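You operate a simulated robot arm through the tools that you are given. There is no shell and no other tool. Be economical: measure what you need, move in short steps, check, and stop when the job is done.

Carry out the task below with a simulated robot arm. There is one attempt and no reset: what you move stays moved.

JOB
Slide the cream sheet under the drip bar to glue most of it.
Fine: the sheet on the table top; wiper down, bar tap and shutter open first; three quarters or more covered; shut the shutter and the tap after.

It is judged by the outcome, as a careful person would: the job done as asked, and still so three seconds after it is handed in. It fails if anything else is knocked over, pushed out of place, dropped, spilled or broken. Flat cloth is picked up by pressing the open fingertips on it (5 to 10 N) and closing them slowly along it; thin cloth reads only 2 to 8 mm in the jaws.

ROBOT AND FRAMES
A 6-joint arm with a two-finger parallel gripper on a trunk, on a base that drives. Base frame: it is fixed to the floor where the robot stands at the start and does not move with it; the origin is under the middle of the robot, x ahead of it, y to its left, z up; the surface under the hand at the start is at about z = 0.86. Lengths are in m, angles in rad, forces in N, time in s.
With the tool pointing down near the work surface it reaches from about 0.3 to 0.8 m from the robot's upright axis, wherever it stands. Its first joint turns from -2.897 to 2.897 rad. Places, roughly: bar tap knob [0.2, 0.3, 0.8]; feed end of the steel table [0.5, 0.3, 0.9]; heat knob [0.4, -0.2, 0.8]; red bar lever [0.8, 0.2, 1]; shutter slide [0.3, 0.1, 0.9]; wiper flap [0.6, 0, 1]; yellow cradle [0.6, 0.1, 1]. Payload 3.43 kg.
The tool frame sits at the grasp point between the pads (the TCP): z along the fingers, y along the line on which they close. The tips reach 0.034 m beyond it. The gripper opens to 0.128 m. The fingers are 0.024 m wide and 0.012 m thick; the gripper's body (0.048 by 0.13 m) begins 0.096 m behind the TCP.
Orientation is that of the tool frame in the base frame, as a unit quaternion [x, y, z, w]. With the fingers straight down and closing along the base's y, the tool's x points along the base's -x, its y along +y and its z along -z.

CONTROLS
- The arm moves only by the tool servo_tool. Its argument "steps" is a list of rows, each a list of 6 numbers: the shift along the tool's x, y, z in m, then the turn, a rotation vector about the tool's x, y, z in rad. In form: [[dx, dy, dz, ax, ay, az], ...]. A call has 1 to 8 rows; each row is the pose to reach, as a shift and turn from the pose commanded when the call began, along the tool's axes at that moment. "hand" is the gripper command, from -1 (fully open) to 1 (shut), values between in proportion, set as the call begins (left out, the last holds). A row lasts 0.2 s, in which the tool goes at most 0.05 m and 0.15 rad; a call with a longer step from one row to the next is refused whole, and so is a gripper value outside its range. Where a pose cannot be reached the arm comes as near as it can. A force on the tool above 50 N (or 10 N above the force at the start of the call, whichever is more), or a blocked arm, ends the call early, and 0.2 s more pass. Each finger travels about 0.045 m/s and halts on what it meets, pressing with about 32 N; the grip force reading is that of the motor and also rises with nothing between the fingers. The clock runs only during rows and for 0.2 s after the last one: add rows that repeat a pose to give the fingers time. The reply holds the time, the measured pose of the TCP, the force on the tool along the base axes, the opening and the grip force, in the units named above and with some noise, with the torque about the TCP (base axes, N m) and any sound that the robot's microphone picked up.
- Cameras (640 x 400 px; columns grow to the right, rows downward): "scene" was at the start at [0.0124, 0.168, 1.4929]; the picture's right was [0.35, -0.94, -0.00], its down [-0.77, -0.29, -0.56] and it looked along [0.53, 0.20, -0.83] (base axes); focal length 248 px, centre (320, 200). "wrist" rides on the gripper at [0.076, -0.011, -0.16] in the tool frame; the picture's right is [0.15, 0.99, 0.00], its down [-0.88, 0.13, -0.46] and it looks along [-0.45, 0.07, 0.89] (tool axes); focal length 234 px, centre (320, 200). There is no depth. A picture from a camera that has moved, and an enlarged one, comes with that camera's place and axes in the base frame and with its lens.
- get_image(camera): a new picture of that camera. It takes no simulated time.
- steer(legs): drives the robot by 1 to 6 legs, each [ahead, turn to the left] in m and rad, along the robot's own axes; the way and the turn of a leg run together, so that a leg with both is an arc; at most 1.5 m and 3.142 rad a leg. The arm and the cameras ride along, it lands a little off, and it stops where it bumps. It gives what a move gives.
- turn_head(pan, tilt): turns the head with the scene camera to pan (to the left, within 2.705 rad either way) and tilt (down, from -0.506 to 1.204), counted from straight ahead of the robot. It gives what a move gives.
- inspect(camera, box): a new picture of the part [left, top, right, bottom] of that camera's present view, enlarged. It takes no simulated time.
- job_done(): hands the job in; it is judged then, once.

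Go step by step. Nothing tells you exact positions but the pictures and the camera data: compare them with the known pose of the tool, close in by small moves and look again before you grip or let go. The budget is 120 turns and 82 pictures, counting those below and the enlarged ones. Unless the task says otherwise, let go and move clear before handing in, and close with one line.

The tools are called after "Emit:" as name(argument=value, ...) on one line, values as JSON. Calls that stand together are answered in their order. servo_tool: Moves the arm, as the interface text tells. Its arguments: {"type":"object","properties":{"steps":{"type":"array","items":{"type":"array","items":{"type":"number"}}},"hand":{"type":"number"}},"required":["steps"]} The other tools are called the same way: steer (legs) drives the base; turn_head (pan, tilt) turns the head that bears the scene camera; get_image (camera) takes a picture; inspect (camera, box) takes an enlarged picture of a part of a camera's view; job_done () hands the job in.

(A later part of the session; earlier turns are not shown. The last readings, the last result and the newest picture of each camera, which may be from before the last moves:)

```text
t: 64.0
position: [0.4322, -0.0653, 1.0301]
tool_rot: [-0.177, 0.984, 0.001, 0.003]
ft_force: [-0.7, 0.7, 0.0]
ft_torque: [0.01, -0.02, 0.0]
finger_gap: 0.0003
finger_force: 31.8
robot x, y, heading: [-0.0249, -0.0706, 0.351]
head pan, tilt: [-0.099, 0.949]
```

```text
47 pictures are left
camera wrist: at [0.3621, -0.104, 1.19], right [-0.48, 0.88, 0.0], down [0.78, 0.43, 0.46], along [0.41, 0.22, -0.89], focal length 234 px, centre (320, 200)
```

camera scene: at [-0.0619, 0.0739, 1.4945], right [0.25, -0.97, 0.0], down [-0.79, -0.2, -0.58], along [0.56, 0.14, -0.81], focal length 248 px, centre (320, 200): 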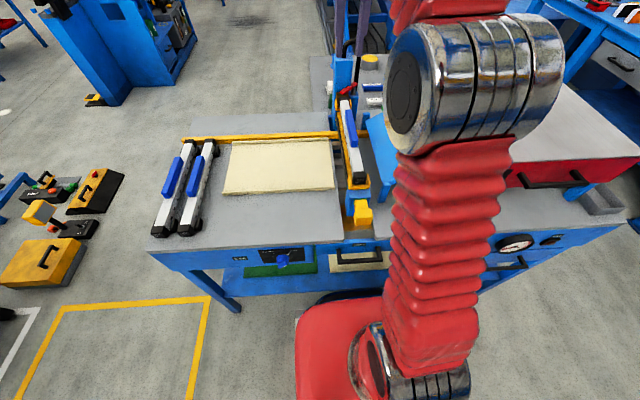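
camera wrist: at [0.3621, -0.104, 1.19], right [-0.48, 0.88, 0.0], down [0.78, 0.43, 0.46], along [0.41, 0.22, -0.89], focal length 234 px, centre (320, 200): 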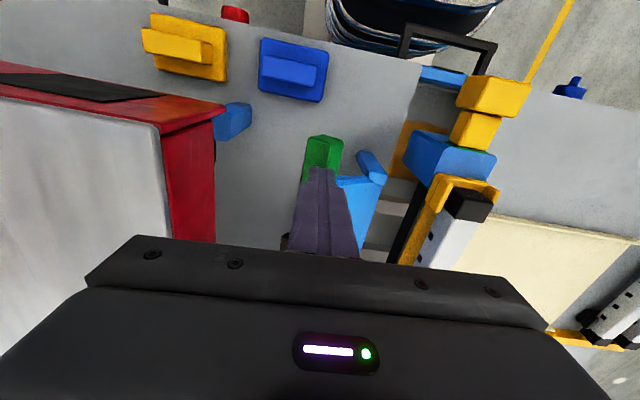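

Emit:
servo_tool(steps=[[0.012, -0.003, 0, 0, 0, 0], [0.012, -0.003, 0.015, 0, 0, 0], [0.012, -0.003, 0.03, 0, 0, 0], [0.012, -0.003, 0.04, 0, 0, 0], [0.012, -0.003, 0.05, 0, 0, 0], [0.012, -0.003, 0.06, 0, 0, 0], [0.012, -0.003, 0.06, 0, 0, 0]])

Emit:
get_image(camera="wrist")

```text
t: 65.5
position: [0.4219, -0.0738, 0.9705]
tool_rot: [-0.177, 0.984, 0.001, 0.004]
ft_force: [-0.2, 0.2, 0.2]
ft_torque: [-0.02, -0.01, -0.01]
finger_gap: 0.0001
finger_force: 31.8
robot x, y, heading: [-0.0198, -0.0695, 0.352]
head pan, tilt: [-0.099, 0.949]
```

```text
46 pictures are left
camera wrist: at [0.3523, -0.1112, 1.1305], right [-0.48, 0.88, 0.0], down [0.78, 0.43, 0.46], along [0.41, 0.22, -0.89], focal length 234 px, centre (320, 200)
```

wrist: 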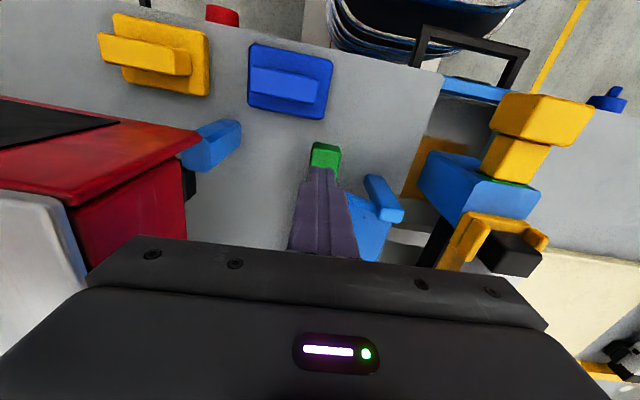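

Emit:
inspect(camera="wrist", box=[260, 120, 440, 250])

Emit:
get_image(camera="scene")

```text
3.08 times, centred on (350, 185) of wrist
camera zoom: at [0.3523, -0.1112, 1.1305], right [-0.48, 0.88, 0.0], down [0.78, 0.43, 0.46], along [0.41, 0.22, -0.89], focal length 720 px, centre (228, 246)
```

zoom: 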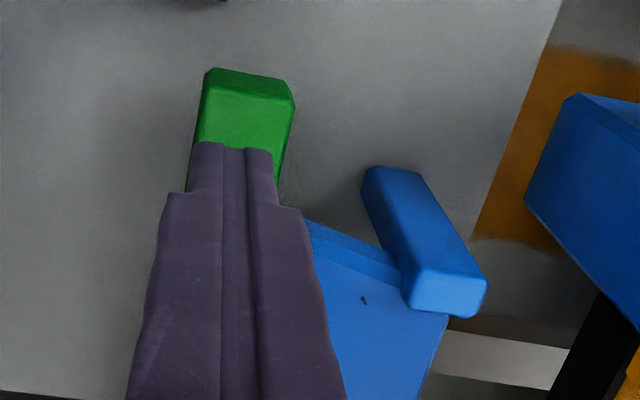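

```text
44 pictures are left
camera scene: at [-0.0622, 0.0739, 1.4945], right [0.25, -0.97, 0.0], down [-0.79, -0.2, -0.58], along [0.56, 0.14, -0.81], focal length 248 px, centre (320, 200)
```

scene: 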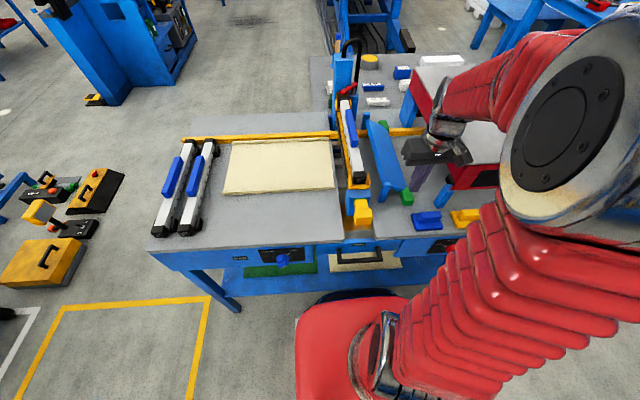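

The flap is now following down. I keep pressing until it bottoms out.

Emit:
servo_tool(steps=[[0, 0, 0.012, 0, 0, 0], [0, 0.001, 0.024, 0, 0, 0], [0, 0.002, 0.034, 0, 0, 0], [0, 0.003, 0.042, 0, 0, 0], [0, 0.004, 0.05, 0, 0, 0], [0, 0.005, 0.056, 0, 0, 0], [0, 0.005, 0.056, 0, 0, 0]])

Emit:
get_image(camera="wrist")

```text
t: 66.4
position: [0.4216, -0.0726, 0.9447]
tool_rot: [-0.177, 0.984, 0.0, 0.005]
ft_force: [-4.9, -1.2, 9.6]
ft_torque: [-0.02, 0.2, 0.01]
finger_gap: 0.0
finger_force: 32.1
robot x, y, heading: [-0.0208, -0.0686, 0.348]
head pan, tilt: [-0.099, 0.949]
stopped in row 4: the force on the tool passed its limit at 72 N (the readings are from after the stop); the commanded pose is now the measured one
```

```text
43 pictures are left
camera wrist: at [0.3511, -0.1097, 1.1036], right [-0.48, 0.88, 0.0], down [0.77, 0.43, 0.47], along [0.41, 0.22, -0.89], focal length 234 px, centre (320, 200)
```

wrist: 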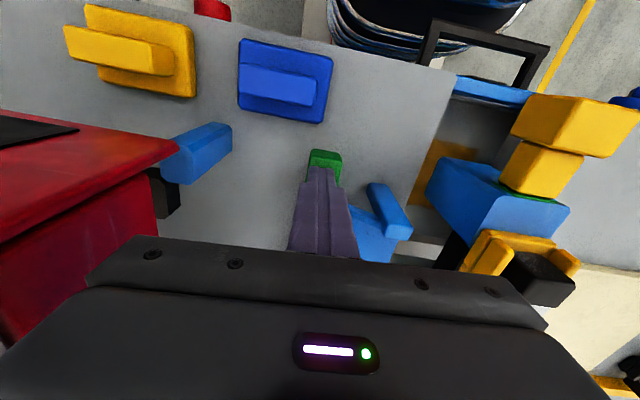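

It bottomed out firmly. I raise and check that it stays down.

Emit:
servo_tool(steps=[[0, 0, -0.04, 0, 0, 0], [0, 0, -0.08, 0, 0, 0], [0, 0.02, -0.12, 0, 0, 0], [0.0, 0.06, -0.14, 0, 0, 0], [0.0, 0.08, -0.14, 0, 0, 0], [0.0, 0.08, -0.14, 0, 0, 0]])

Emit:
get_image(camera="wrist")

Emit:
inspect(camera="scene", box=[330, 90, 450, 240])

```text
t: 67.8
position: [0.3934, 0.002, 1.0838]
tool_rot: [-0.178, 0.984, 0.0, 0.005]
ft_force: [0.4, -0.5, 0.5]
ft_torque: [0.01, -0.06, 0.01]
finger_gap: 0.0
finger_force: 32.5
robot x, y, heading: [-0.0275, -0.0695, 0.35]
head pan, tilt: [-0.099, 0.949]
```

```text
42 pictures are left
camera wrist: at [0.3224, -0.0342, 1.2428], right [-0.48, 0.88, 0.0], down [0.78, 0.43, 0.47], along [0.41, 0.22, -0.89], focal length 234 px, centre (320, 200)
```

wrist: 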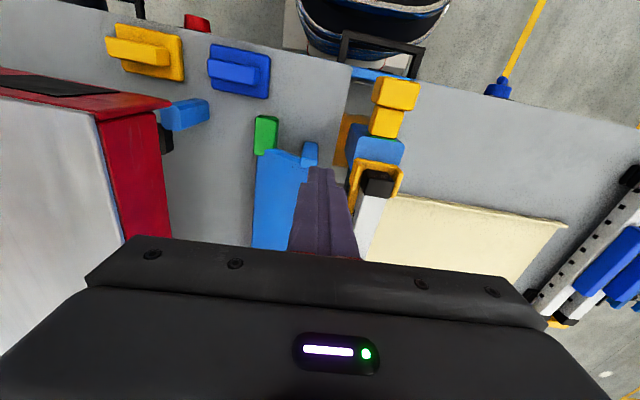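

```text
2.67 times, centred on (390, 165) of scene
camera zoom: at [-0.0623, 0.0738, 1.4945], right [0.25, -0.97, 0.0], down [-0.79, -0.2, -0.58], along [0.56, 0.14, -0.81], focal length 660 px, centre (133, 293)
```

zoom: 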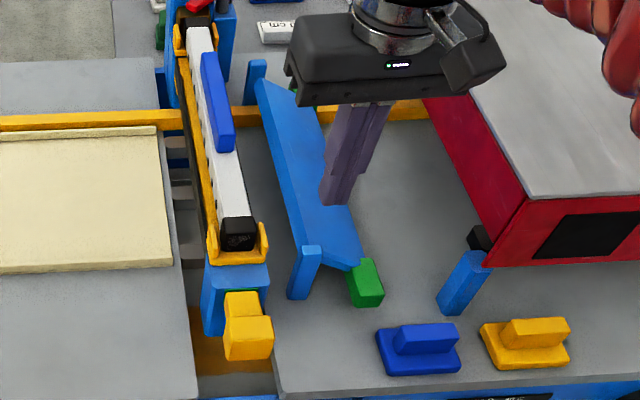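

The wiper is down and stays. Next is the shutter's yellow tab near [0.30, 0.045, 0.95]; I back up 0.15 m for pulling room, then come over it with open fingers.

Emit:
steer(legs=[[-0.15, 0]])

Emit:
servo_tool(steps=[[-0.02, 0.02, 0, 0, 0, 0], [-0.04, 0.04, 0, 0, 0, 0], [-0.055, 0.06, 0, 0, 0, 0], [-0.055, 0.073, 0.0, 0, 0, 0], [-0.055, 0.073, 0.0, 0, 0, 0]], hand=0.0)

Emit:
get_image(camera="wrist")

```text
t: 69.3
position: [0.2539, -0.0489, 1.0827]
tool_rot: [-0.177, 0.984, 0.0, 0.005]
ft_force: [-0.6, -0.2, 0.2]
ft_torque: [0.02, 0.01, -0.01]
finger_gap: 0.0001
finger_force: 32.0
robot x, y, heading: [-0.1614, -0.1202, 0.344]
head pan, tilt: [-0.099, 0.949]
```

```text
t: 70.5
position: [0.2809, 0.041, 1.0843]
tool_rot: [-0.178, 0.984, 0.001, 0.005]
ft_force: [0.4, -0.4, 0.1]
ft_torque: [-0.02, -0.03, -0.01]
finger_gap: 0.0641
finger_force: 0.1
robot x, y, heading: [-0.1621, -0.1224, 0.344]
head pan, tilt: [-0.099, 0.949]
```

```text
40 pictures are left
camera wrist: at [0.2106, 0.0032, 1.2429], right [-0.48, 0.88, 0.0], down [0.78, 0.43, 0.47], along [0.41, 0.22, -0.89], focal length 234 px, centre (320, 200)
```

wrist: 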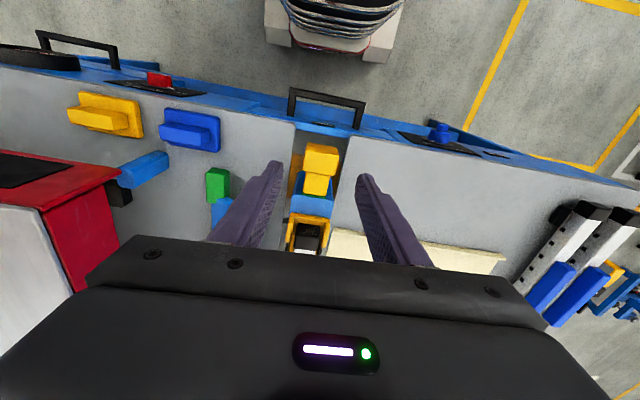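

Emit:
inspect(camera="wrist", box=[270, 130, 370, 260])

```text
3.08 times, centred on (320, 195) of wrist
camera zoom: at [0.2106, 0.0032, 1.2429], right [-0.48, 0.88, 0.0], down [0.78, 0.43, 0.47], along [0.41, 0.22, -0.89], focal length 720 px, centre (320, 215)
```

zoom: 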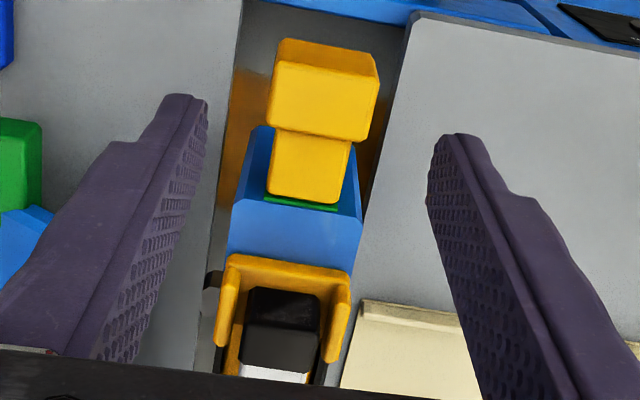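

The tab is centred between the fingers. I descend around its head and grip it.

Emit:
servo_tool(steps=[[-0.006, 0.003, 0.04, 0, 0, 0], [-0.008, 0.003, 0.08, 0, 0, 0], [-0.008, 0.003, 0.105, 0, 0, 0], [-0.008, 0.003, 0.122, 0, 0, 0], [-0.008, 0.003, 0.122, 0, 0, 0]])

Emit:
servo_tool(steps=[[0, 0, 0, 0, 0, 0], [0, 0, 0, 0, 0, 0], [0, 0, 0, 0, 0, 0], [0, 0, 0, 0, 0, 0]], hand=1)

Emit:
get_image(camera="wrist")

```text
t: 71.7
position: [0.2876, 0.0456, 0.9615]
tool_rot: [-0.177, 0.984, 0.0, 0.005]
ft_force: [0.0, 0.7, -0.6]
ft_torque: [-0.03, -0.03, -0.02]
finger_gap: 0.0638
finger_force: 0.1
robot x, y, heading: [-0.1621, -0.1206, 0.346]
head pan, tilt: [-0.099, 0.949]
```

```text
t: 72.7
position: [0.2879, 0.0463, 0.9612]
tool_rot: [-0.177, 0.984, 0.0, 0.005]
ft_force: [-2.0, 5.2, -3.8]
ft_torque: [0.37, -0.06, -0.64]
finger_gap: 0.0443
finger_force: 45.3
robot x, y, heading: [-0.1612, -0.1232, 0.345]
head pan, tilt: [-0.099, 0.949]
```

```text
38 pictures are left
camera wrist: at [0.2178, 0.0093, 1.1211], right [-0.48, 0.88, 0.0], down [0.78, 0.43, 0.47], along [0.41, 0.22, -0.89], focal length 234 px, centre (320, 200)
```

wrist: 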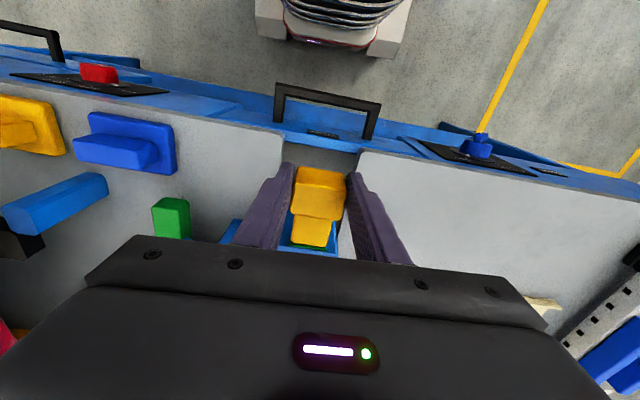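

Gripped (44 mm). I pull gently toward the robot.

Emit:
servo_tool(steps=[[0.005, 0, 0, 0, 0, 0], [0.01, 0, 0, 0, 0, 0], [0.015, 0, 0, 0, 0, 0], [0.02, 0, 0, 0, 0, 0], [0.025, 0, 0, 0, 0, 0], [0.03, 0, 0, 0, 0, 0], [0.035, 0, 0, 0, 0, 0], [0.04, 0, 0, 0, 0, 0]])

Emit:
get_image(camera="wrist")

```text
t: 74.5
position: [0.2497, 0.0344, 0.9612]
tool_rot: [-0.177, 0.984, 0.002, 0.005]
ft_force: [-12.3, 37.3, -10.5]
ft_torque: [0.03, 0.5, -0.5]
finger_gap: 0.0445
finger_force: 45.1
robot x, y, heading: [-0.1634, -0.1206, 0.352]
head pan, tilt: [-0.099, 0.949]
```

```text
37 pictures are left
camera wrist: at [0.18, -0.0034, 1.1212], right [-0.48, 0.88, 0.0], down [0.78, 0.43, 0.47], along [0.41, 0.22, -0.89], focal length 234 px, centre (320, 200)
```

wrist: 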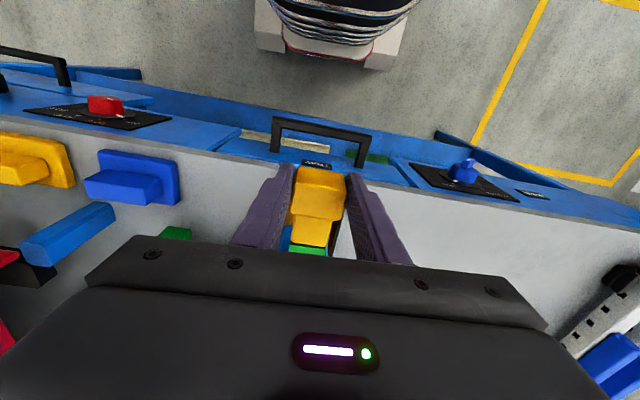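

It slides out and a green area shows (open). I continue a little, relieving the sideways strain, to find the stop.

Emit:
servo_tool(steps=[[0.003, 0.002, 0, 0, 0, 0], [0.006, 0.002, 0, 0, 0, 0], [0.009, 0.002, 0, 0, 0, 0], [0.012, 0.002, 0, 0, 0, 0]])

Emit:
inspect(camera="wrist", box=[240, 150, 400, 270])

```text
t: 75.5
position: [0.2395, 0.0306, 0.9621]
tool_rot: [-0.177, 0.984, 0.0, 0.008]
ft_force: [11.5, 27.5, -22.8]
ft_torque: [1.71, 0.22, -0.7]
finger_gap: 0.0443
finger_force: 44.7
robot x, y, heading: [-0.1623, -0.1206, 0.345]
head pan, tilt: [-0.099, 0.949]
```

```text
3.33 times, centred on (320, 210) of wrist
camera zoom: at [0.1693, -0.0065, 1.121], right [-0.48, 0.88, 0.0], down [0.77, 0.43, 0.47], along [0.41, 0.22, -0.88], focal length 781 px, centre (320, 167)
```

zoom: 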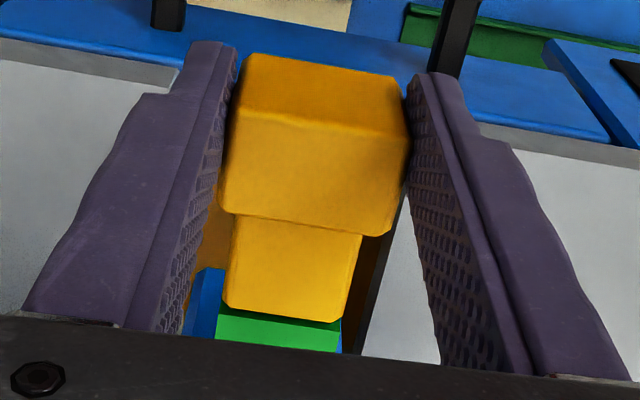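

It reaches its stop after about 5 cm with the green band out: shutter open. I let go and rise.

Emit:
servo_tool(steps=[[0, 0, 0, 0, 0, 0], [0, 0, 0, 0, 0, 0], [0, 0, 0, 0, 0, 0], [0, 0, -0.05, 0, 0, 0], [0, 0, -0.1, 0, 0, 0], [0, 0, -0.15, 0, 0, 0], [0, 0, -0.2, 0, 0, 0]], hand=0.0)

Emit:
get_image(camera="wrist")

Emit:
get_image(camera="scene")

```text
t: 77.1
position: [0.2375, 0.0309, 1.1602]
tool_rot: [-0.176, 0.984, 0.0, 0.006]
ft_force: [0.1, 0.4, 0.3]
ft_torque: [0.03, 0.04, 0.02]
finger_gap: 0.0641
finger_force: 0.1
robot x, y, heading: [-0.1645, -0.1233, 0.352]
head pan, tilt: [-0.099, 0.949]
```

```text
35 pictures are left
camera wrist: at [0.1674, -0.0058, 1.3199], right [-0.48, 0.88, 0.0], down [0.78, 0.43, 0.46], along [0.41, 0.22, -0.89], focal length 234 px, centre (320, 200)
```

wrist: 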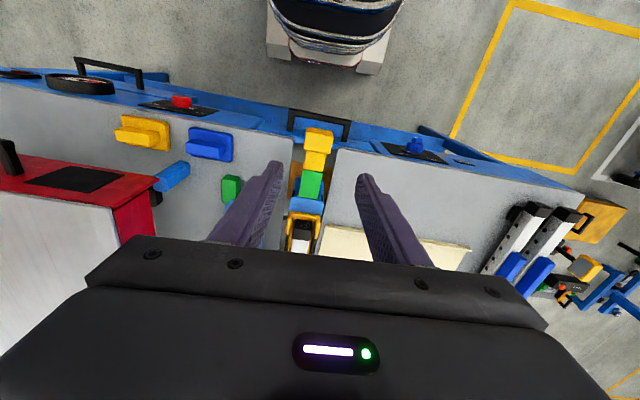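

```text
34 pictures are left
camera scene: at [-0.2008, 0.0234, 1.4945], right [0.25, -0.97, 0.0], down [-0.79, -0.2, -0.58], along [0.56, 0.14, -0.81], focal length 248 px, centre (320, 200)
```

scene: 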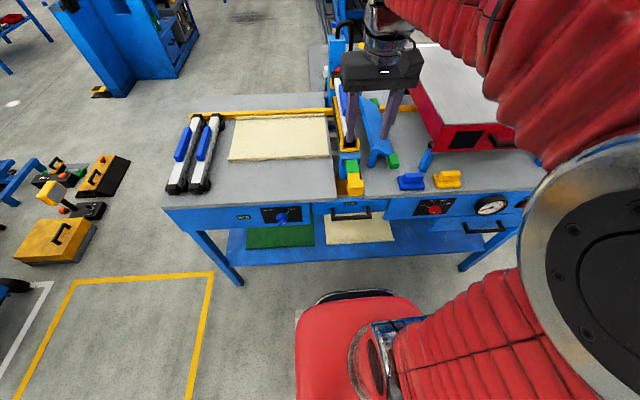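

Shutter open (green shown). Now drive forward into reach, and turn the gripper a quarter so the two open fingers spread across the sheet's width.

Emit:
steer(legs=[[0.2, 0]])

Emit:
servo_tool(steps=[[-0.02, 0.035, 0, 0, 0, 0.14], [-0.04, 0.07, 0, 0, 0, 0.28], [-0.06, 0.105, 0, 0, 0, 0.42], [-0.08, 0.14, 0, 0, 0, 0.56], [-0.1, 0.175, 0, 0, 0, 0.7], [-0.12, 0.21, 0, 0, 0, 0.84], [-0.14, 0.23, 0, 0, 0, 0.98], [-0.14, 0.24, 0, 0, 0, 1.12]], hand=-1)

Emit:
servo_tool(steps=[[0, 0, 0, 0, 0, 0.14], [0, 0, 0, 0, 0, 0.28], [0, 0, 0, 0, 0, 0.42], [0, 0, 0, 0, 0, 0.472], [0, 0, 0, 0, 0, 0.472]])

Emit:
get_image(camera="wrist")

```text
t: 79.0
position: [0.4286, 0.1014, 1.159]
tool_rot: [-0.177, 0.984, 0.0, 0.006]
ft_force: [-0.1, 0.4, 0.1]
ft_torque: [0.0, -0.03, -0.03]
finger_gap: 0.0641
finger_force: 0.2
robot x, y, heading: [0.0274, -0.0536, 0.347]
head pan, tilt: [-0.099, 0.949]
```

```text
t: 80.8
position: [0.4763, 0.3767, 1.1605]
tool_rot: [0.375, 0.927, 0.002, 0.005]
ft_force: [0.3, 0.4, 1.2]
ft_torque: [-0.03, -0.02, -0.01]
finger_gap: 0.128
finger_force: 0.0
robot x, y, heading: [0.0275, -0.0507, 0.345]
head pan, tilt: [-0.099, 0.949]
```

```text
t: 82.0
position: [0.4792, 0.3742, 1.1608]
tool_rot: [0.579, 0.815, 0.004, 0.004]
ft_force: [-0.6, 0.4, 0.3]
ft_torque: [0.0, 0.03, 0.06]
finger_gap: 0.128
finger_force: 0.0
robot x, y, heading: [0.0282, -0.0551, 0.352]
head pan, tilt: [-0.099, 0.949]
```

```text
33 pictures are left
camera wrist: at [0.4385, 0.4425, 1.3211], right [0.89, 0.46, 0.01], down [0.41, -0.79, 0.46], along [0.22, -0.4, -0.89], focal length 234 px, centre (320, 200)
```

wrist: 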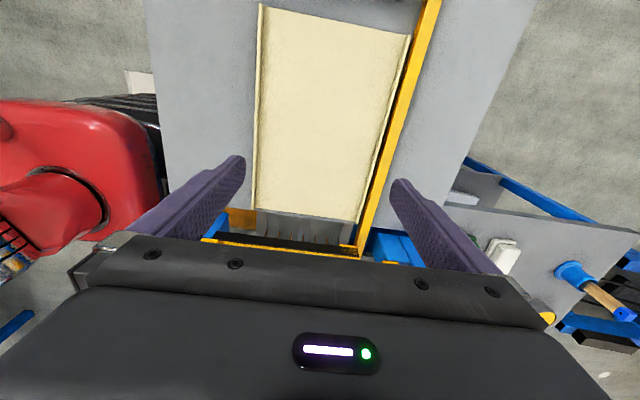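

The sheet is well framed between the open fingers, and the rail is on the right. I tilt slightly (hand leaning away from the bar) and descend toward the sheet.

Emit:
servo_tool(steps=[[0, 0.01, 0.05, 0, -0.05, 0], [0, 0.01, 0.1, 0, -0.1, 0], [0, 0.01, 0.15, 0, -0.15, 0], [0, 0.01, 0.2, 0, -0.15, 0], [0, 0.01, 0.235, 0, -0.15, 0], [0, 0.01, 0.25, 0, -0.15, 0], [0, 0.01, 0.25, 0, -0.15, 0]])

Emit:
get_image(camera="wrist")

```text
refused: row 1 steps farther than a row can; nothing moved
```

```text
32 pictures are left
camera wrist: at [0.4385, 0.4425, 1.3211], right [0.89, 0.46, 0.01], down [0.41, -0.79, 0.46], along [0.22, -0.4, -0.89], focal length 234 px, centre (320, 200)
```

wrist: 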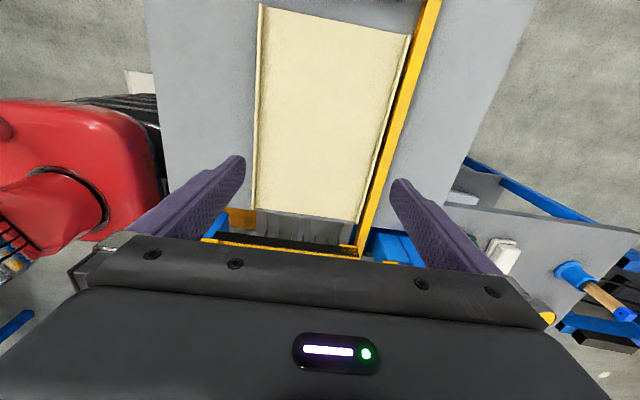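

Emit:
servo_tool(steps=[[0, 0.005, 0.04, 0, -0.05, 0], [0, 0.01, 0.08, 0, -0.1, 0], [0, 0.01, 0.125, 0, -0.15, 0], [0, 0.01, 0.17, 0, -0.15, 0], [0, 0.01, 0.21, 0, -0.15, 0], [0, 0.01, 0.24, 0, -0.15, 0], [0, 0.01, 0.25, 0, -0.15, 0], [0, 0.01, 0.25, 0, -0.15, 0]])

Emit:
get_image(camera="wrist")

```text
t: 83.8
position: [0.489, 0.3792, 0.9107]
tool_rot: [0.579, 0.812, -0.04, 0.065]
ft_force: [-0.6, -0.5, -0.1]
ft_torque: [0.01, 0.01, -0.03]
finger_gap: 0.1281
finger_force: 0.0
robot x, y, heading: [0.0322, -0.0459, 0.355]
head pan, tilt: [-0.099, 0.949]
```

```text
31 pictures are left
camera wrist: at [0.4433, 0.4674, 1.0577], right [0.89, 0.46, -0.01], down [0.38, -0.72, 0.59], along [0.26, -0.52, -0.81], focal length 234 px, centre (320, 200)
```

wrist: 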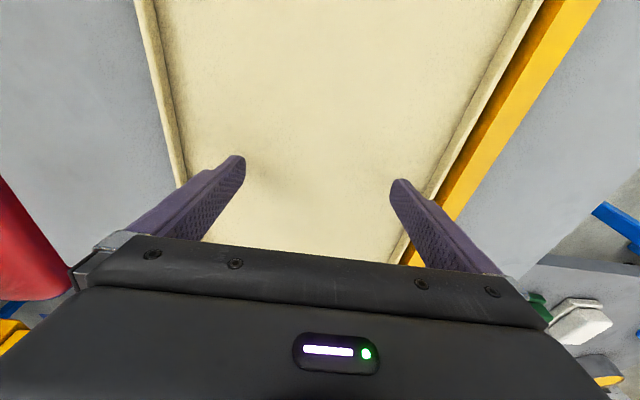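

Both fingertips hover over the sheet. I lower in small steps to feel contact.

Emit:
servo_tool(steps=[[0, -0.006, 0.005, 0, 0, 0], [0.001, -0.006, 0.01, 0, 0, 0], [0.002, -0.006, 0.013, 0, 0, 0], [0.002, -0.006, 0.015, 0, 0, 0]])

```text
t: 84.8
position: [0.4829, 0.3754, 0.8999]
tool_rot: [0.579, 0.812, -0.038, 0.065]
ft_force: [-5.0, -1.9, 34.5]
ft_torque: [-0.59, 2.48, 0.06]
finger_gap: 0.1281
finger_force: 0.1
robot x, y, heading: [0.0268, -0.0541, 0.348]
head pan, tilt: [-0.099, 0.949]
```

Contact at about 34 N; I ease to ~12 N and slide the sheet toward the bar.

Emit:
servo_tool(steps=[[-0.0004, 0, -0.0025, 0, 0, 0], [-0.0104, 0, -0.001, 0, 0, 0], [-0.0304, 0, 0.002, 0, 0, 0], [-0.0504, 0, 0.005, 0, 0, 0], [-0.0704, 0, 0.008, 0, 0, 0], [-0.0804, 0, 0.0095, 0, 0, 0]])

Emit:
get_image(camera="wrist")

Emit:
get_image(camera="scene")

```text
t: 86.2
position: [0.5105, 0.299, 0.8995]
tool_rot: [0.578, 0.812, -0.04, 0.065]
ft_force: [-0.4, 1.1, 4.1]
ft_torque: [-0.03, 0.27, -0.07]
finger_gap: 0.1283
finger_force: 0.1
robot x, y, heading: [0.0277, -0.0539, 0.352]
head pan, tilt: [-0.099, 0.949]
```

```text
30 pictures are left
camera wrist: at [0.4639, 0.3882, 1.0459], right [0.89, 0.46, -0.01], down [0.38, -0.72, 0.59], along [0.26, -0.52, -0.81], focal length 234 px, centre (320, 200)
```

wrist: 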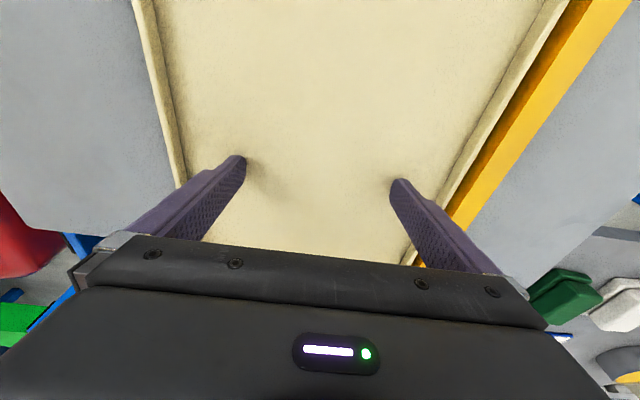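

```text
29 pictures are left
camera scene: at [-0.0099, 0.0928, 1.4945], right [0.25, -0.97, 0.0], down [-0.79, -0.2, -0.58], along [0.56, 0.14, -0.81], focal length 248 px, centre (320, 200)
```

scene: 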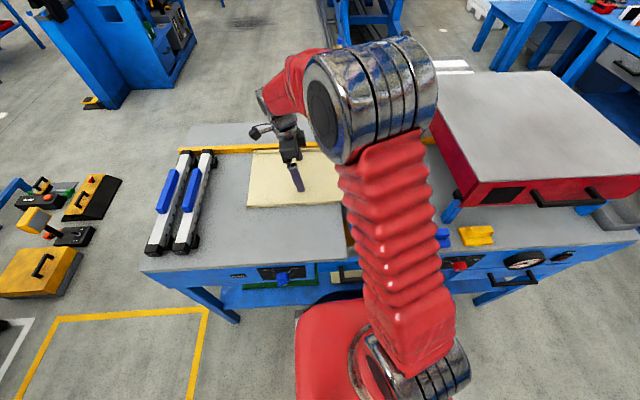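

The sheet moved 8 cm along with the fingers. I continue toward the bar.

Emit:
servo_tool(steps=[[-0.02, 0, 0.004, 0, 0, 0], [-0.04, 0, 0.007, 0, 0, 0], [-0.06, 0, 0.01, 0, 0, 0], [-0.08, 0, 0.013, 0, 0, 0], [-0.09, 0, 0.0145, 0, 0, 0], [-0.1, 0, 0.016, 0, 0, 0]])

Emit:
get_image(camera="wrist")

Emit:
get_image(camera="scene")

```text
t: 87.7
position: [0.5437, 0.2032, 0.9002]
tool_rot: [0.579, 0.812, -0.039, 0.066]
ft_force: [-2.0, 8.3, 27.9]
ft_torque: [-0.13, 1.98, -0.68]
finger_gap: 0.1278
finger_force: 0.2
robot x, y, heading: [0.0271, -0.0492, 0.348]
head pan, tilt: [-0.099, 0.949]
```

```text
28 pictures are left
camera wrist: at [0.4977, 0.2931, 1.046], right [0.89, 0.46, -0.01], down [0.38, -0.72, 0.58], along [0.26, -0.52, -0.81], focal length 234 px, centre (320, 200)
```

wrist: 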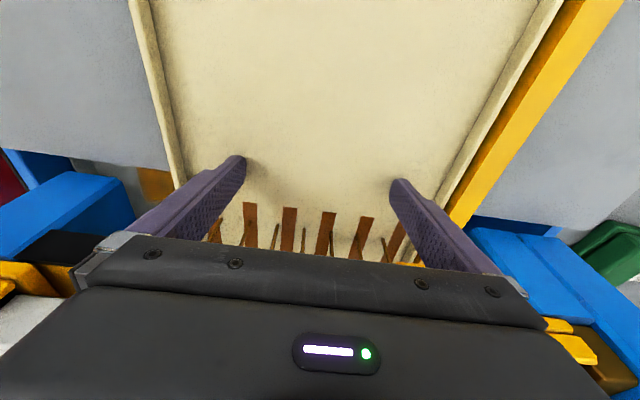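

```text
27 pictures are left
camera scene: at [-0.0106, 0.0927, 1.4945], right [0.25, -0.97, 0.0], down [-0.79, -0.2, -0.58], along [0.56, 0.14, -0.81], focal length 248 px, centre (320, 200)
```

scene: 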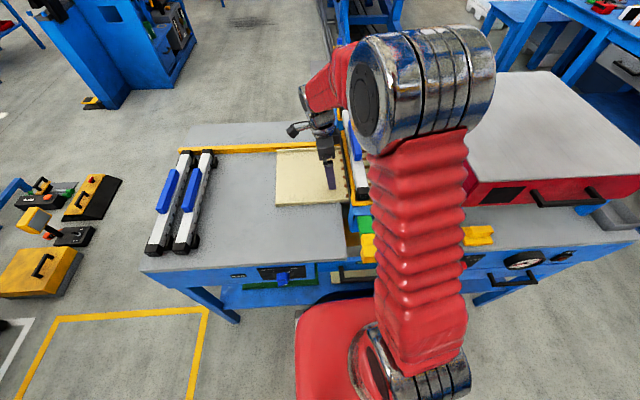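

Glue streaks appear on the sheet as it passes. I lift, step back upstream near the trailing edge and press again.

Emit:
servo_tool(steps=[[0, 0, -0.025, 0, 0, 0], [0.035, 0, -0.03, 0, 0, 0], [0.075, 0, -0.036, 0, 0, 0], [0.11, 0, -0.041, 0, 0, 0], [0.143, 0, -0.046, 0, 0, 0], [0.143, 0, -0.035, 0, 0, 0], [0.143, 0, -0.035, 0, 0, 0]])

Emit:
get_image(camera="wrist")

```text
t: 89.2
position: [0.494, 0.3425, 0.9123]
tool_rot: [0.578, 0.812, -0.039, 0.065]
ft_force: [0.0, 0.5, 0.1]
ft_torque: [-0.01, -0.02, 0.05]
finger_gap: 0.1281
finger_force: 0.1
robot x, y, heading: [0.0271, -0.0503, 0.353]
head pan, tilt: [-0.099, 0.949]
```

```text
26 pictures are left
camera wrist: at [0.4484, 0.432, 1.0583], right [0.89, 0.46, -0.01], down [0.38, -0.72, 0.58], along [0.26, -0.52, -0.81], focal length 234 px, centre (320, 200)
```

wrist: 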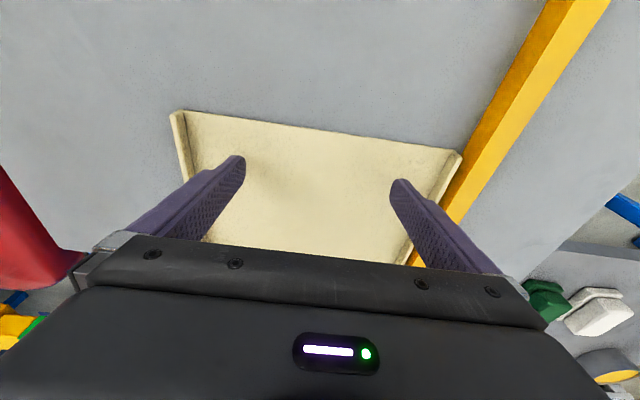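

The trailing edge is visible just behind the fingers. I shift back another centimetre, press, and slide.

Emit:
servo_tool(steps=[[0.012, 0, 0.006, 0, 0, 0], [0.013, 0, 0.012, 0, 0, 0], [0.0135, 0, 0.0145, 0, 0, 0], [0.0135, 0, 0.0145, 0, 0, 0]])

```text
t: 90.3
position: [0.4916, 0.3542, 0.8981]
tool_rot: [0.579, 0.812, -0.037, 0.066]
ft_force: [-1.3, 0.5, 6.0]
ft_torque: [-0.11, 0.45, 0.01]
finger_gap: 0.128
finger_force: 0.2
robot x, y, heading: [0.0303, -0.0521, 0.348]
head pan, tilt: [-0.099, 0.949]
stopped in row 4: the force on the tool passed its limit at 52 N (the readings are from after the stop); the commanded pose is now the measured one
```

Pressing with 6 N. Now slide.

Emit:
servo_tool(steps=[[-0.01, 0, 0.0025, 0, 0, 0], [-0.03, 0, 0.0055, 0, 0, 0], [-0.05, 0, 0.0085, 0, 0, 0], [-0.07, 0, 0.0115, 0, 0, 0], [-0.09, 0, 0.0145, 0, 0, 0], [-0.11, 0, 0.0175, 0, 0, 0], [-0.13, 0, 0.0205, 0, 0, 0], [-0.15, 0, 0.0235, 0, 0, 0]])

Emit:
get_image(camera="wrist")

```text
t: 92.2
position: [0.5413, 0.2104, 0.8987]
tool_rot: [0.579, 0.812, -0.037, 0.066]
ft_force: [-5.1, 15.0, 43.6]
ft_torque: [-0.21, 3.09, -1.12]
finger_gap: 0.1275
finger_force: 0.1
robot x, y, heading: [0.0251, -0.0513, 0.352]
head pan, tilt: [-0.099, 0.949]
```

```text
25 pictures are left
camera wrist: at [0.4951, 0.2997, 1.0463], right [0.89, 0.46, 0.0], down [0.38, -0.72, 0.58], along [0.27, -0.52, -0.81], focal length 234 px, centre (320, 200)
```

wrist: 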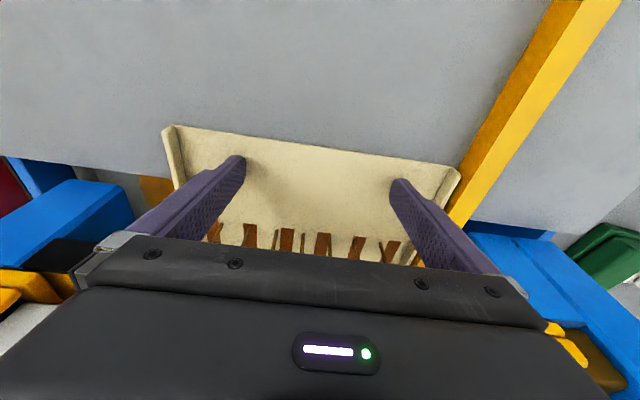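

Nearly there; about a quarter remains uncovered. I continue about 3 cm more, slightly lighter.

Emit:
servo_tool(steps=[[-0.01, 0, 0.0005, 0, 0, 0], [-0.018, 0, 0.0015, 0, 0, 0], [-0.024, 0, 0.0023, 0, 0, 0], [-0.03, 0, 0.0032, 0, 0, 0]])

Emit:
get_image(camera="wrist")

```text
t: 93.2
position: [0.5518, 0.1823, 0.8992]
tool_rot: [0.579, 0.812, -0.037, 0.065]
ft_force: [-4.5, 11.7, 33.9]
ft_torque: [-0.08, 2.33, -0.85]
finger_gap: 0.1277
finger_force: 0.1
robot x, y, heading: [0.0319, -0.0535, 0.356]
head pan, tilt: [-0.099, 0.949]
```

```text
24 pictures are left
camera wrist: at [0.5049, 0.2709, 1.0462], right [0.89, 0.46, -0.01], down [0.38, -0.72, 0.58], along [0.26, -0.52, -0.81], focal length 234 px, centre (320, 200)
```

wrist: 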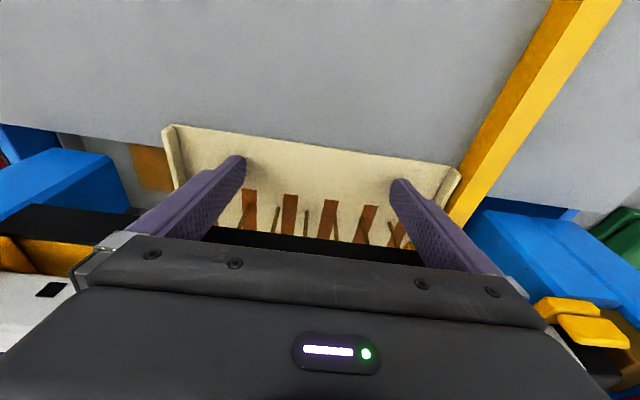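

About 84% is now past the drip line. I lift off, straighten the gripper and back up to shut the shutter.

Emit:
servo_tool(steps=[[0, 0, -0.04, 0, 0, 0], [0, 0, -0.085, 0, 0.05, 0], [0, 0, -0.13, 0, 0.1, 0], [0, 0, -0.175, 0, 0.15, 0], [0, 0, -0.22, 0, 0.15, 0], [0, 0, -0.26, 0, 0.15, 0], [0, 0, -0.26, 0, 0.15, 0]])

Emit:
servo_tool(steps=[[0, 0, 0, 0, 0, -0.14], [0, 0, 0, 0, 0, -0.28], [0, 0, 0, 0, 0, -0.42], [0, 0, 0, 0, 0, -0.56], [0, 0, 0, 0, 0, -0.7], [0, 0, 0, 0, 0, -0.84], [0, 0, 0, 0, 0, -0.98], [0, 0, 0, 0, 0, -1.12]], hand=0.0)

Emit:
servo_tool(steps=[[0, 0, 0, 0, 0, -0.14], [0, 0, 0, 0, 0, -0.28], [0, 0, 0, 0, 0, -0.42], [0, 0, 0, 0, 0, -0.451], [0, 0, 0, 0, 0, -0.451]])

Emit:
steer(legs=[[-0.22, 0]])

Emit:
get_image(camera="wrist")

Emit:
get_image(camera="scene")

```text
t: 94.8
position: [0.5352, 0.2176, 1.1557]
tool_rot: [0.58, 0.814, 0.006, 0.003]
ft_force: [0.2, 0.8, 0.6]
ft_torque: [-0.01, -0.04, 0.0]
finger_gap: 0.128
finger_force: 0.0
robot x, y, heading: [0.0285, -0.0521, 0.348]
head pan, tilt: [-0.099, 0.949]
```

```text
t: 96.5
position: [0.5349, 0.2179, 1.1561]
tool_rot: [0.058, 0.998, 0.004, 0.007]
ft_force: [-0.2, -0.2, 0.3]
ft_torque: [-0.01, 0.01, 0.04]
finger_gap: 0.064
finger_force: 0.0
robot x, y, heading: [0.0293, -0.0518, 0.348]
head pan, tilt: [-0.099, 0.949]
```

```text
t: 97.8
position: [0.5349, 0.2166, 1.156]
tool_rot: [-0.166, 0.986, 0.001, 0.007]
ft_force: [-0.2, -0.3, 0.4]
ft_torque: [-0.02, -0.03, 0.0]
finger_gap: 0.0641
finger_force: 0.0
robot x, y, heading: [0.0277, -0.0582, 0.35]
head pan, tilt: [-0.099, 0.949]
```

```text
t: 99.8
position: [0.3273, 0.1409, 1.1552]
tool_rot: [-0.166, 0.986, 0.002, 0.007]
ft_force: [-0.6, 0.7, -0.8]
ft_torque: [-0.01, -0.02, -0.01]
finger_gap: 0.0641
finger_force: 0.1
robot x, y, heading: [-0.1821, -0.1267, 0.342]
head pan, tilt: [-0.099, 0.949]
```

```text
23 pictures are left
camera wrist: at [0.2556, 0.1054, 1.3156], right [-0.46, 0.89, 0.0], down [0.78, 0.41, 0.47], along [0.42, 0.21, -0.88], focal length 234 px, centre (320, 200)
```

wrist: 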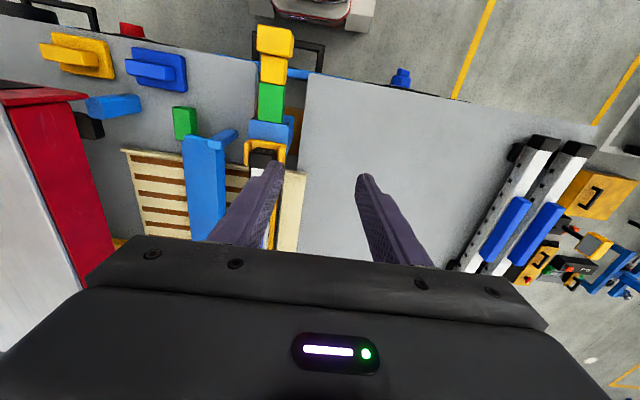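

```text
22 pictures are left
camera scene: at [-0.2184, 0.017, 1.4945], right [0.25, -0.97, 0.0], down [-0.79, -0.2, -0.58], along [0.56, 0.14, -0.81], focal length 248 px, centre (320, 200)
```

scene: 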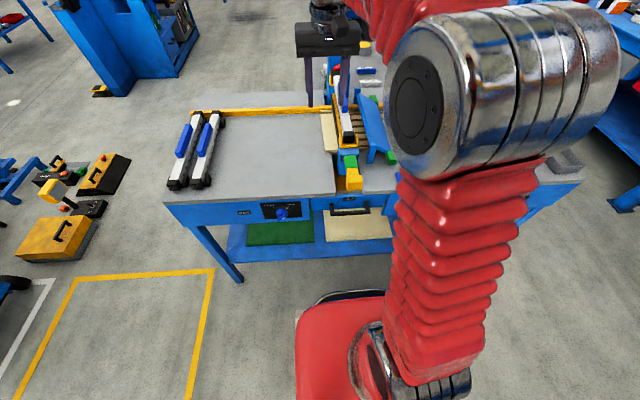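

The sheet is past the bar with glue stripes. I zoom to check the stripes and the wiper.

Emit:
inspect(camera="wrist", box=[100, 100, 320, 250])

```text
2.67 times, centred on (210, 175) of wrist
camera zoom: at [0.2556, 0.1054, 1.3156], right [-0.46, 0.89, 0.0], down [0.78, 0.41, 0.47], along [0.42, 0.21, -0.88], focal length 624 px, centre (613, 267)
```

zoom: 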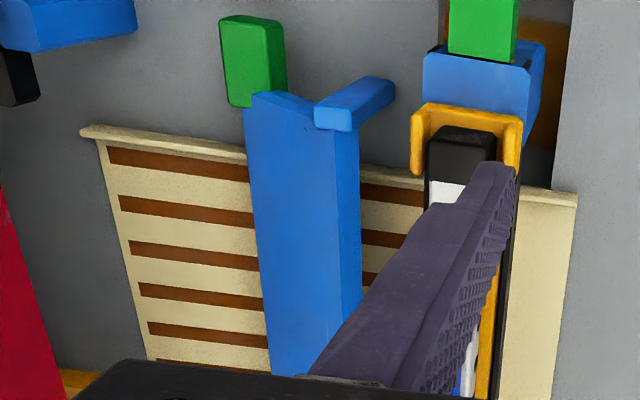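

Emit:
inspect(camera="scene", box=[310, 70, 410, 200])

```text
3.08 times, centred on (360, 135) of scene
camera zoom: at [-0.2184, 0.017, 1.4945], right [0.25, -0.97, 0.0], down [-0.79, -0.2, -0.58], along [0.56, 0.14, -0.81], focal length 762 px, centre (197, 400)
```

zoom: 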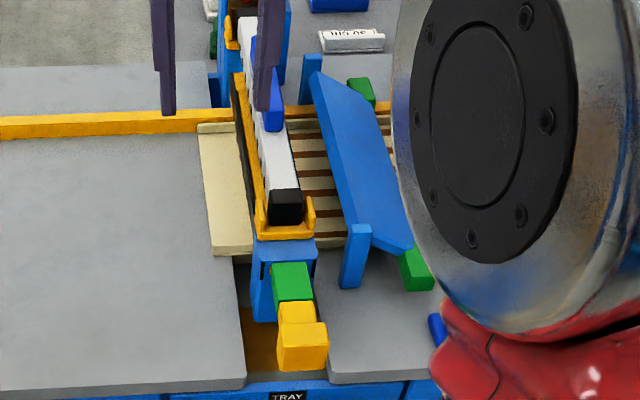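

Wiper is down, sheet lies flat. I go over the shutter tab's head and grip it.

Emit:
servo_tool(steps=[[0.04, -0.025, 0, 0, 0, 0], [0.08, -0.05, 0, 0, 0, 0], [0.1148, -0.0732, 0, 0, 0, 0], [0.1148, -0.0732, 0.05, 0, 0, 0], [0.1148, -0.0732, 0.1, 0, 0, 0], [0.1148, -0.0732, 0.13, 0, 0, 0], [0.1148, -0.0732, 0.13, 0, 0, 0]])

Emit:
get_image(camera="wrist")

```text
t: 101.4
position: [0.2449, 0.0341, 1.0246]
tool_rot: [-0.166, 0.986, 0.001, 0.007]
ft_force: [-0.3, -0.4, 0.2]
ft_torque: [0.02, 0.0, -0.03]
finger_gap: 0.0637
finger_force: 0.1
robot x, y, heading: [-0.1806, -0.1294, 0.349]
head pan, tilt: [-0.099, 0.949]
```

```text
19 pictures are left
camera wrist: at [0.1722, -0.0027, 1.1832], right [-0.46, 0.89, 0.0], down [0.78, 0.41, 0.47], along [0.42, 0.21, -0.88], focal length 234 px, centre (320, 200)
```

wrist: 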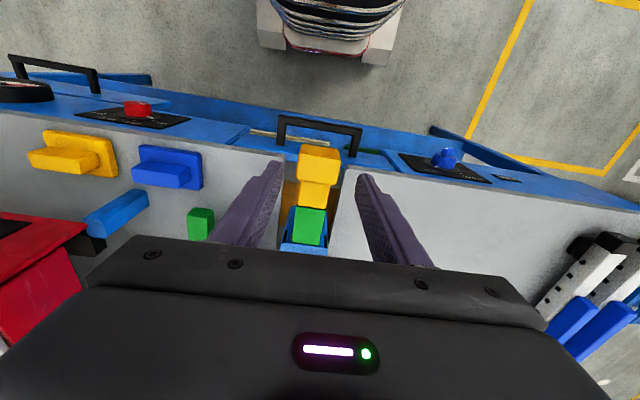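

Emit:
servo_tool(steps=[[0, 0, 0.03, 0, 0, 0], [0, 0, 0.062, 0, 0, 0], [0, 0, 0.062, 0, 0, 0]])

Emit:
servo_tool(steps=[[0, 0, 0, 0, 0, 0], [0, 0, 0, 0, 0, 0], [0, 0, 0, 0, 0, 0], [0, 0, 0, 0, 0, 0]], hand=1)

Emit:
servo_tool(steps=[[-0.008, 0, 0, 0, 0, 0], [-0.016, 0, 0, 0, 0, 0], [-0.024, 0, 0, 0, 0, 0], [-0.032, 0, 0, 0, 0, 0], [-0.04, 0, 0, 0, 0, 0], [-0.046, 0, 0, 0, 0, 0], [-0.051, 0, 0, 0, 0, 0]])

Emit:
get_image(camera="wrist")

```text
t: 102.2
position: [0.2434, 0.0352, 0.9625]
tool_rot: [-0.166, 0.986, 0.001, 0.007]
ft_force: [0.2, 0.0, 0.0]
ft_torque: [0.0, -0.01, -0.02]
finger_gap: 0.0639
finger_force: 0.0
robot x, y, heading: [-0.1827, -0.1283, 0.35]
head pan, tilt: [-0.099, 0.949]
```

```text
t: 103.2
position: [0.2456, 0.0338, 0.9622]
tool_rot: [-0.164, 0.987, -0.001, 0.007]
ft_force: [5.3, -9.2, -6.9]
ft_torque: [1.21, 0.16, -1.11]
finger_gap: 0.0439
finger_force: 45.0
robot x, y, heading: [-0.1802, -0.1236, 0.345]
head pan, tilt: [-0.099, 0.949]
stopped in row 4: the force on the tool passed its limit at 51 N (the readings are from after the stop); the commanded pose is now the measured one
```

```text
t: 104.8
position: [0.2924, 0.0475, 0.9644]
tool_rot: [-0.163, 0.987, -0.002, 0.006]
ft_force: [2.3, -26.0, -24.4]
ft_torque: [1.0, -0.08, -1.05]
finger_gap: 0.044
finger_force: 45.2
robot x, y, heading: [-0.1812, -0.1263, 0.347]
head pan, tilt: [-0.099, 0.949]
```

```text
18 pictures are left
camera wrist: at [0.2214, 0.0133, 1.1224], right [-0.46, 0.89, -0.01], down [0.79, 0.41, 0.47], along [0.42, 0.21, -0.89], focal length 234 px, centre (320, 200)
```

wrist: 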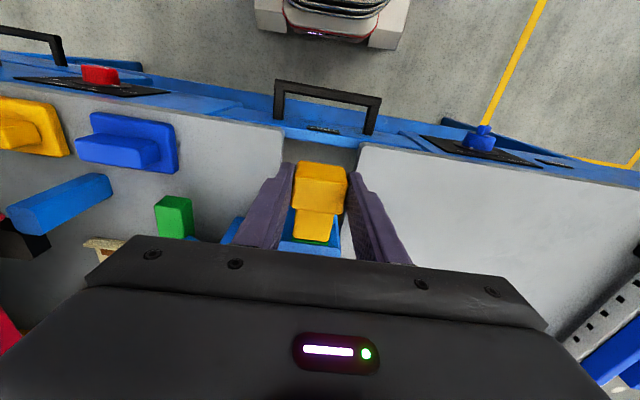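

Nearly fully in, same look as at the start. I push a touch more to seat it, then release and rise.

Emit:
servo_tool(steps=[[-0.003, 0.001, 0, 0, 0, 0], [-0.006, 0.001, 0, 0, 0, 0]])

Emit:
servo_tool(steps=[[0, 0, 0, 0, 0, 0], [0, 0, 0, 0, 0, 0], [0, 0, 0, 0, 0, 0], [0, 0, -0.05, 0, 0, 0], [0, 0, -0.1, 0, 0, 0], [0, 0, -0.13, 0, 0, 0]], hand=0)

Emit:
inspect(camera="wrist", box=[260, 130, 380, 260])

```text
t: 105.3
position: [0.2934, 0.0486, 0.9627]
tool_rot: [-0.163, 0.987, -0.003, 0.003]
ft_force: [-3.3, -9.7, 2.2]
ft_torque: [0.99, 0.35, -1.28]
finger_gap: 0.0439
finger_force: 45.2
robot x, y, heading: [-0.1818, -0.127, 0.346]
head pan, tilt: [-0.099, 0.949]
stopped in row 2: the force on the tool passed its limit at 52 N (the readings are from after the stop); the commanded pose is now the measured one
```

```text
t: 106.7
position: [0.2938, 0.0491, 1.0949]
tool_rot: [-0.164, 0.987, -0.003, 0.002]
ft_force: [0.0, 0.8, -0.2]
ft_torque: [-0.01, 0.02, 0.02]
finger_gap: 0.0639
finger_force: 0.1
robot x, y, heading: [-0.1843, -0.1284, 0.344]
head pan, tilt: [-0.099, 0.949]
```

```text
3.08 times, centred on (320, 195) of wrist
camera zoom: at [0.2232, 0.016, 1.2539], right [-0.46, 0.89, -0.01], down [0.79, 0.41, 0.46], along [0.41, 0.2, -0.89], focal length 720 px, centre (320, 215)
```

zoom: 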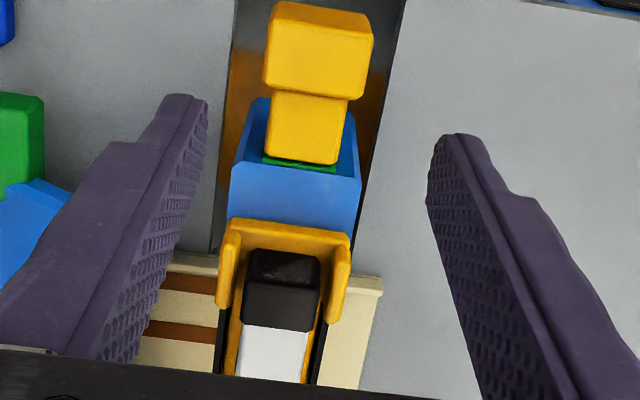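

Shutter is shut. Now the tap: back up a little, pitch the closed fingers and come to the right of the knob.

Emit:
steer(legs=[[-0.12, 0]])

Emit:
servo_tool(steps=[[0.006, 0.031, 0.02, 0, -0.08, 0], [0.012, 0.062, 0.04, 0, -0.16, 0], [0.018, 0.093, 0.065, 0, -0.24, 0], [0.024, 0.124, 0.09, 0, -0.32, 0], [0.03, 0.155, 0.115, 0, -0.4, 0], [0.03, 0.185, 0.14, 0, -0.47, 0], [0.03, 0.185, 0.14, 0, -0.47, 0]], hand=1)

Emit:
get_image(camera="wrist")

```text
t: 108.1
position: [0.1794, 0.0088, 1.0927]
tool_rot: [-0.164, 0.986, -0.003, 0.003]
ft_force: [-0.5, -0.3, -0.2]
ft_torque: [0.0, -0.02, -0.02]
finger_gap: 0.064
finger_force: 0.1
robot x, y, heading: [-0.295, -0.1679, 0.347]
head pan, tilt: [-0.099, 0.949]
```

```text
t: 109.7
position: [0.0914, 0.1735, 0.9536]
tool_rot: [-0.16, 0.959, 0.036, 0.233]
ft_force: [0.2, 0.0, -1.0]
ft_torque: [-0.01, 0.01, -0.02]
finger_gap: 0.0
finger_force: 32.6
robot x, y, heading: [-0.2962, -0.1682, 0.349]
head pan, tilt: [-0.099, 0.949]
```

```text
16 pictures are left
camera wrist: at [-0.0395, 0.1186, 1.0613], right [-0.44, 0.89, -0.07], down [0.5, 0.31, 0.81], along [0.74, 0.32, -0.59], focal length 234 px, centre (320, 200)
```

wrist: 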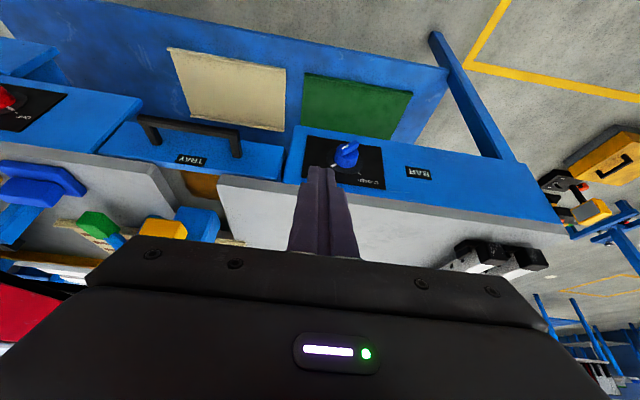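

Positioned right of the knob. I go down then forward beside the wing.

Emit:
servo_tool(steps=[[0.0216, 0, 0.0423, 0, 0, 0], [0.0432, 0, 0.0846, 0, 0, 0], [0.0647, 0, 0.127, 0, 0, 0], [0.0392, 0, 0.14, 0, 0, 0], [0.0137, 0, 0.153, 0, 0, 0], [-0.0118, 0, 0.166, 0, 0, 0], [-0.0118, 0, 0.166, 0, 0, 0]])

Emit:
inspect(camera="wrist", box=[250, 120, 410, 230])

```text
t: 111.3
position: [0.1742, 0.201, 0.8111]
tool_rot: [-0.161, 0.958, 0.036, 0.233]
ft_force: [-0.3, -0.5, 0.0]
ft_torque: [0.03, -0.02, -0.03]
finger_gap: 0.0003
finger_force: 32.2
robot x, y, heading: [-0.2952, -0.1695, 0.345]
head pan, tilt: [-0.099, 0.949]
```

```text
3.64 times, centred on (330, 175) of wrist
camera zoom: at [0.0422, 0.1452, 0.9195], right [-0.44, 0.89, -0.07], down [0.5, 0.31, 0.81], along [0.74, 0.32, -0.59], focal length 852 px, centre (284, 291)
```

zoom: 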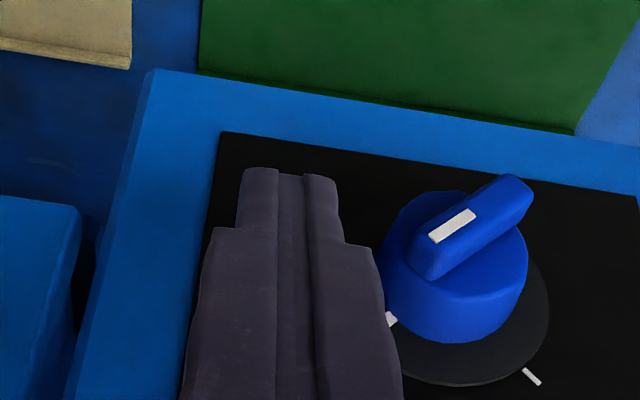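

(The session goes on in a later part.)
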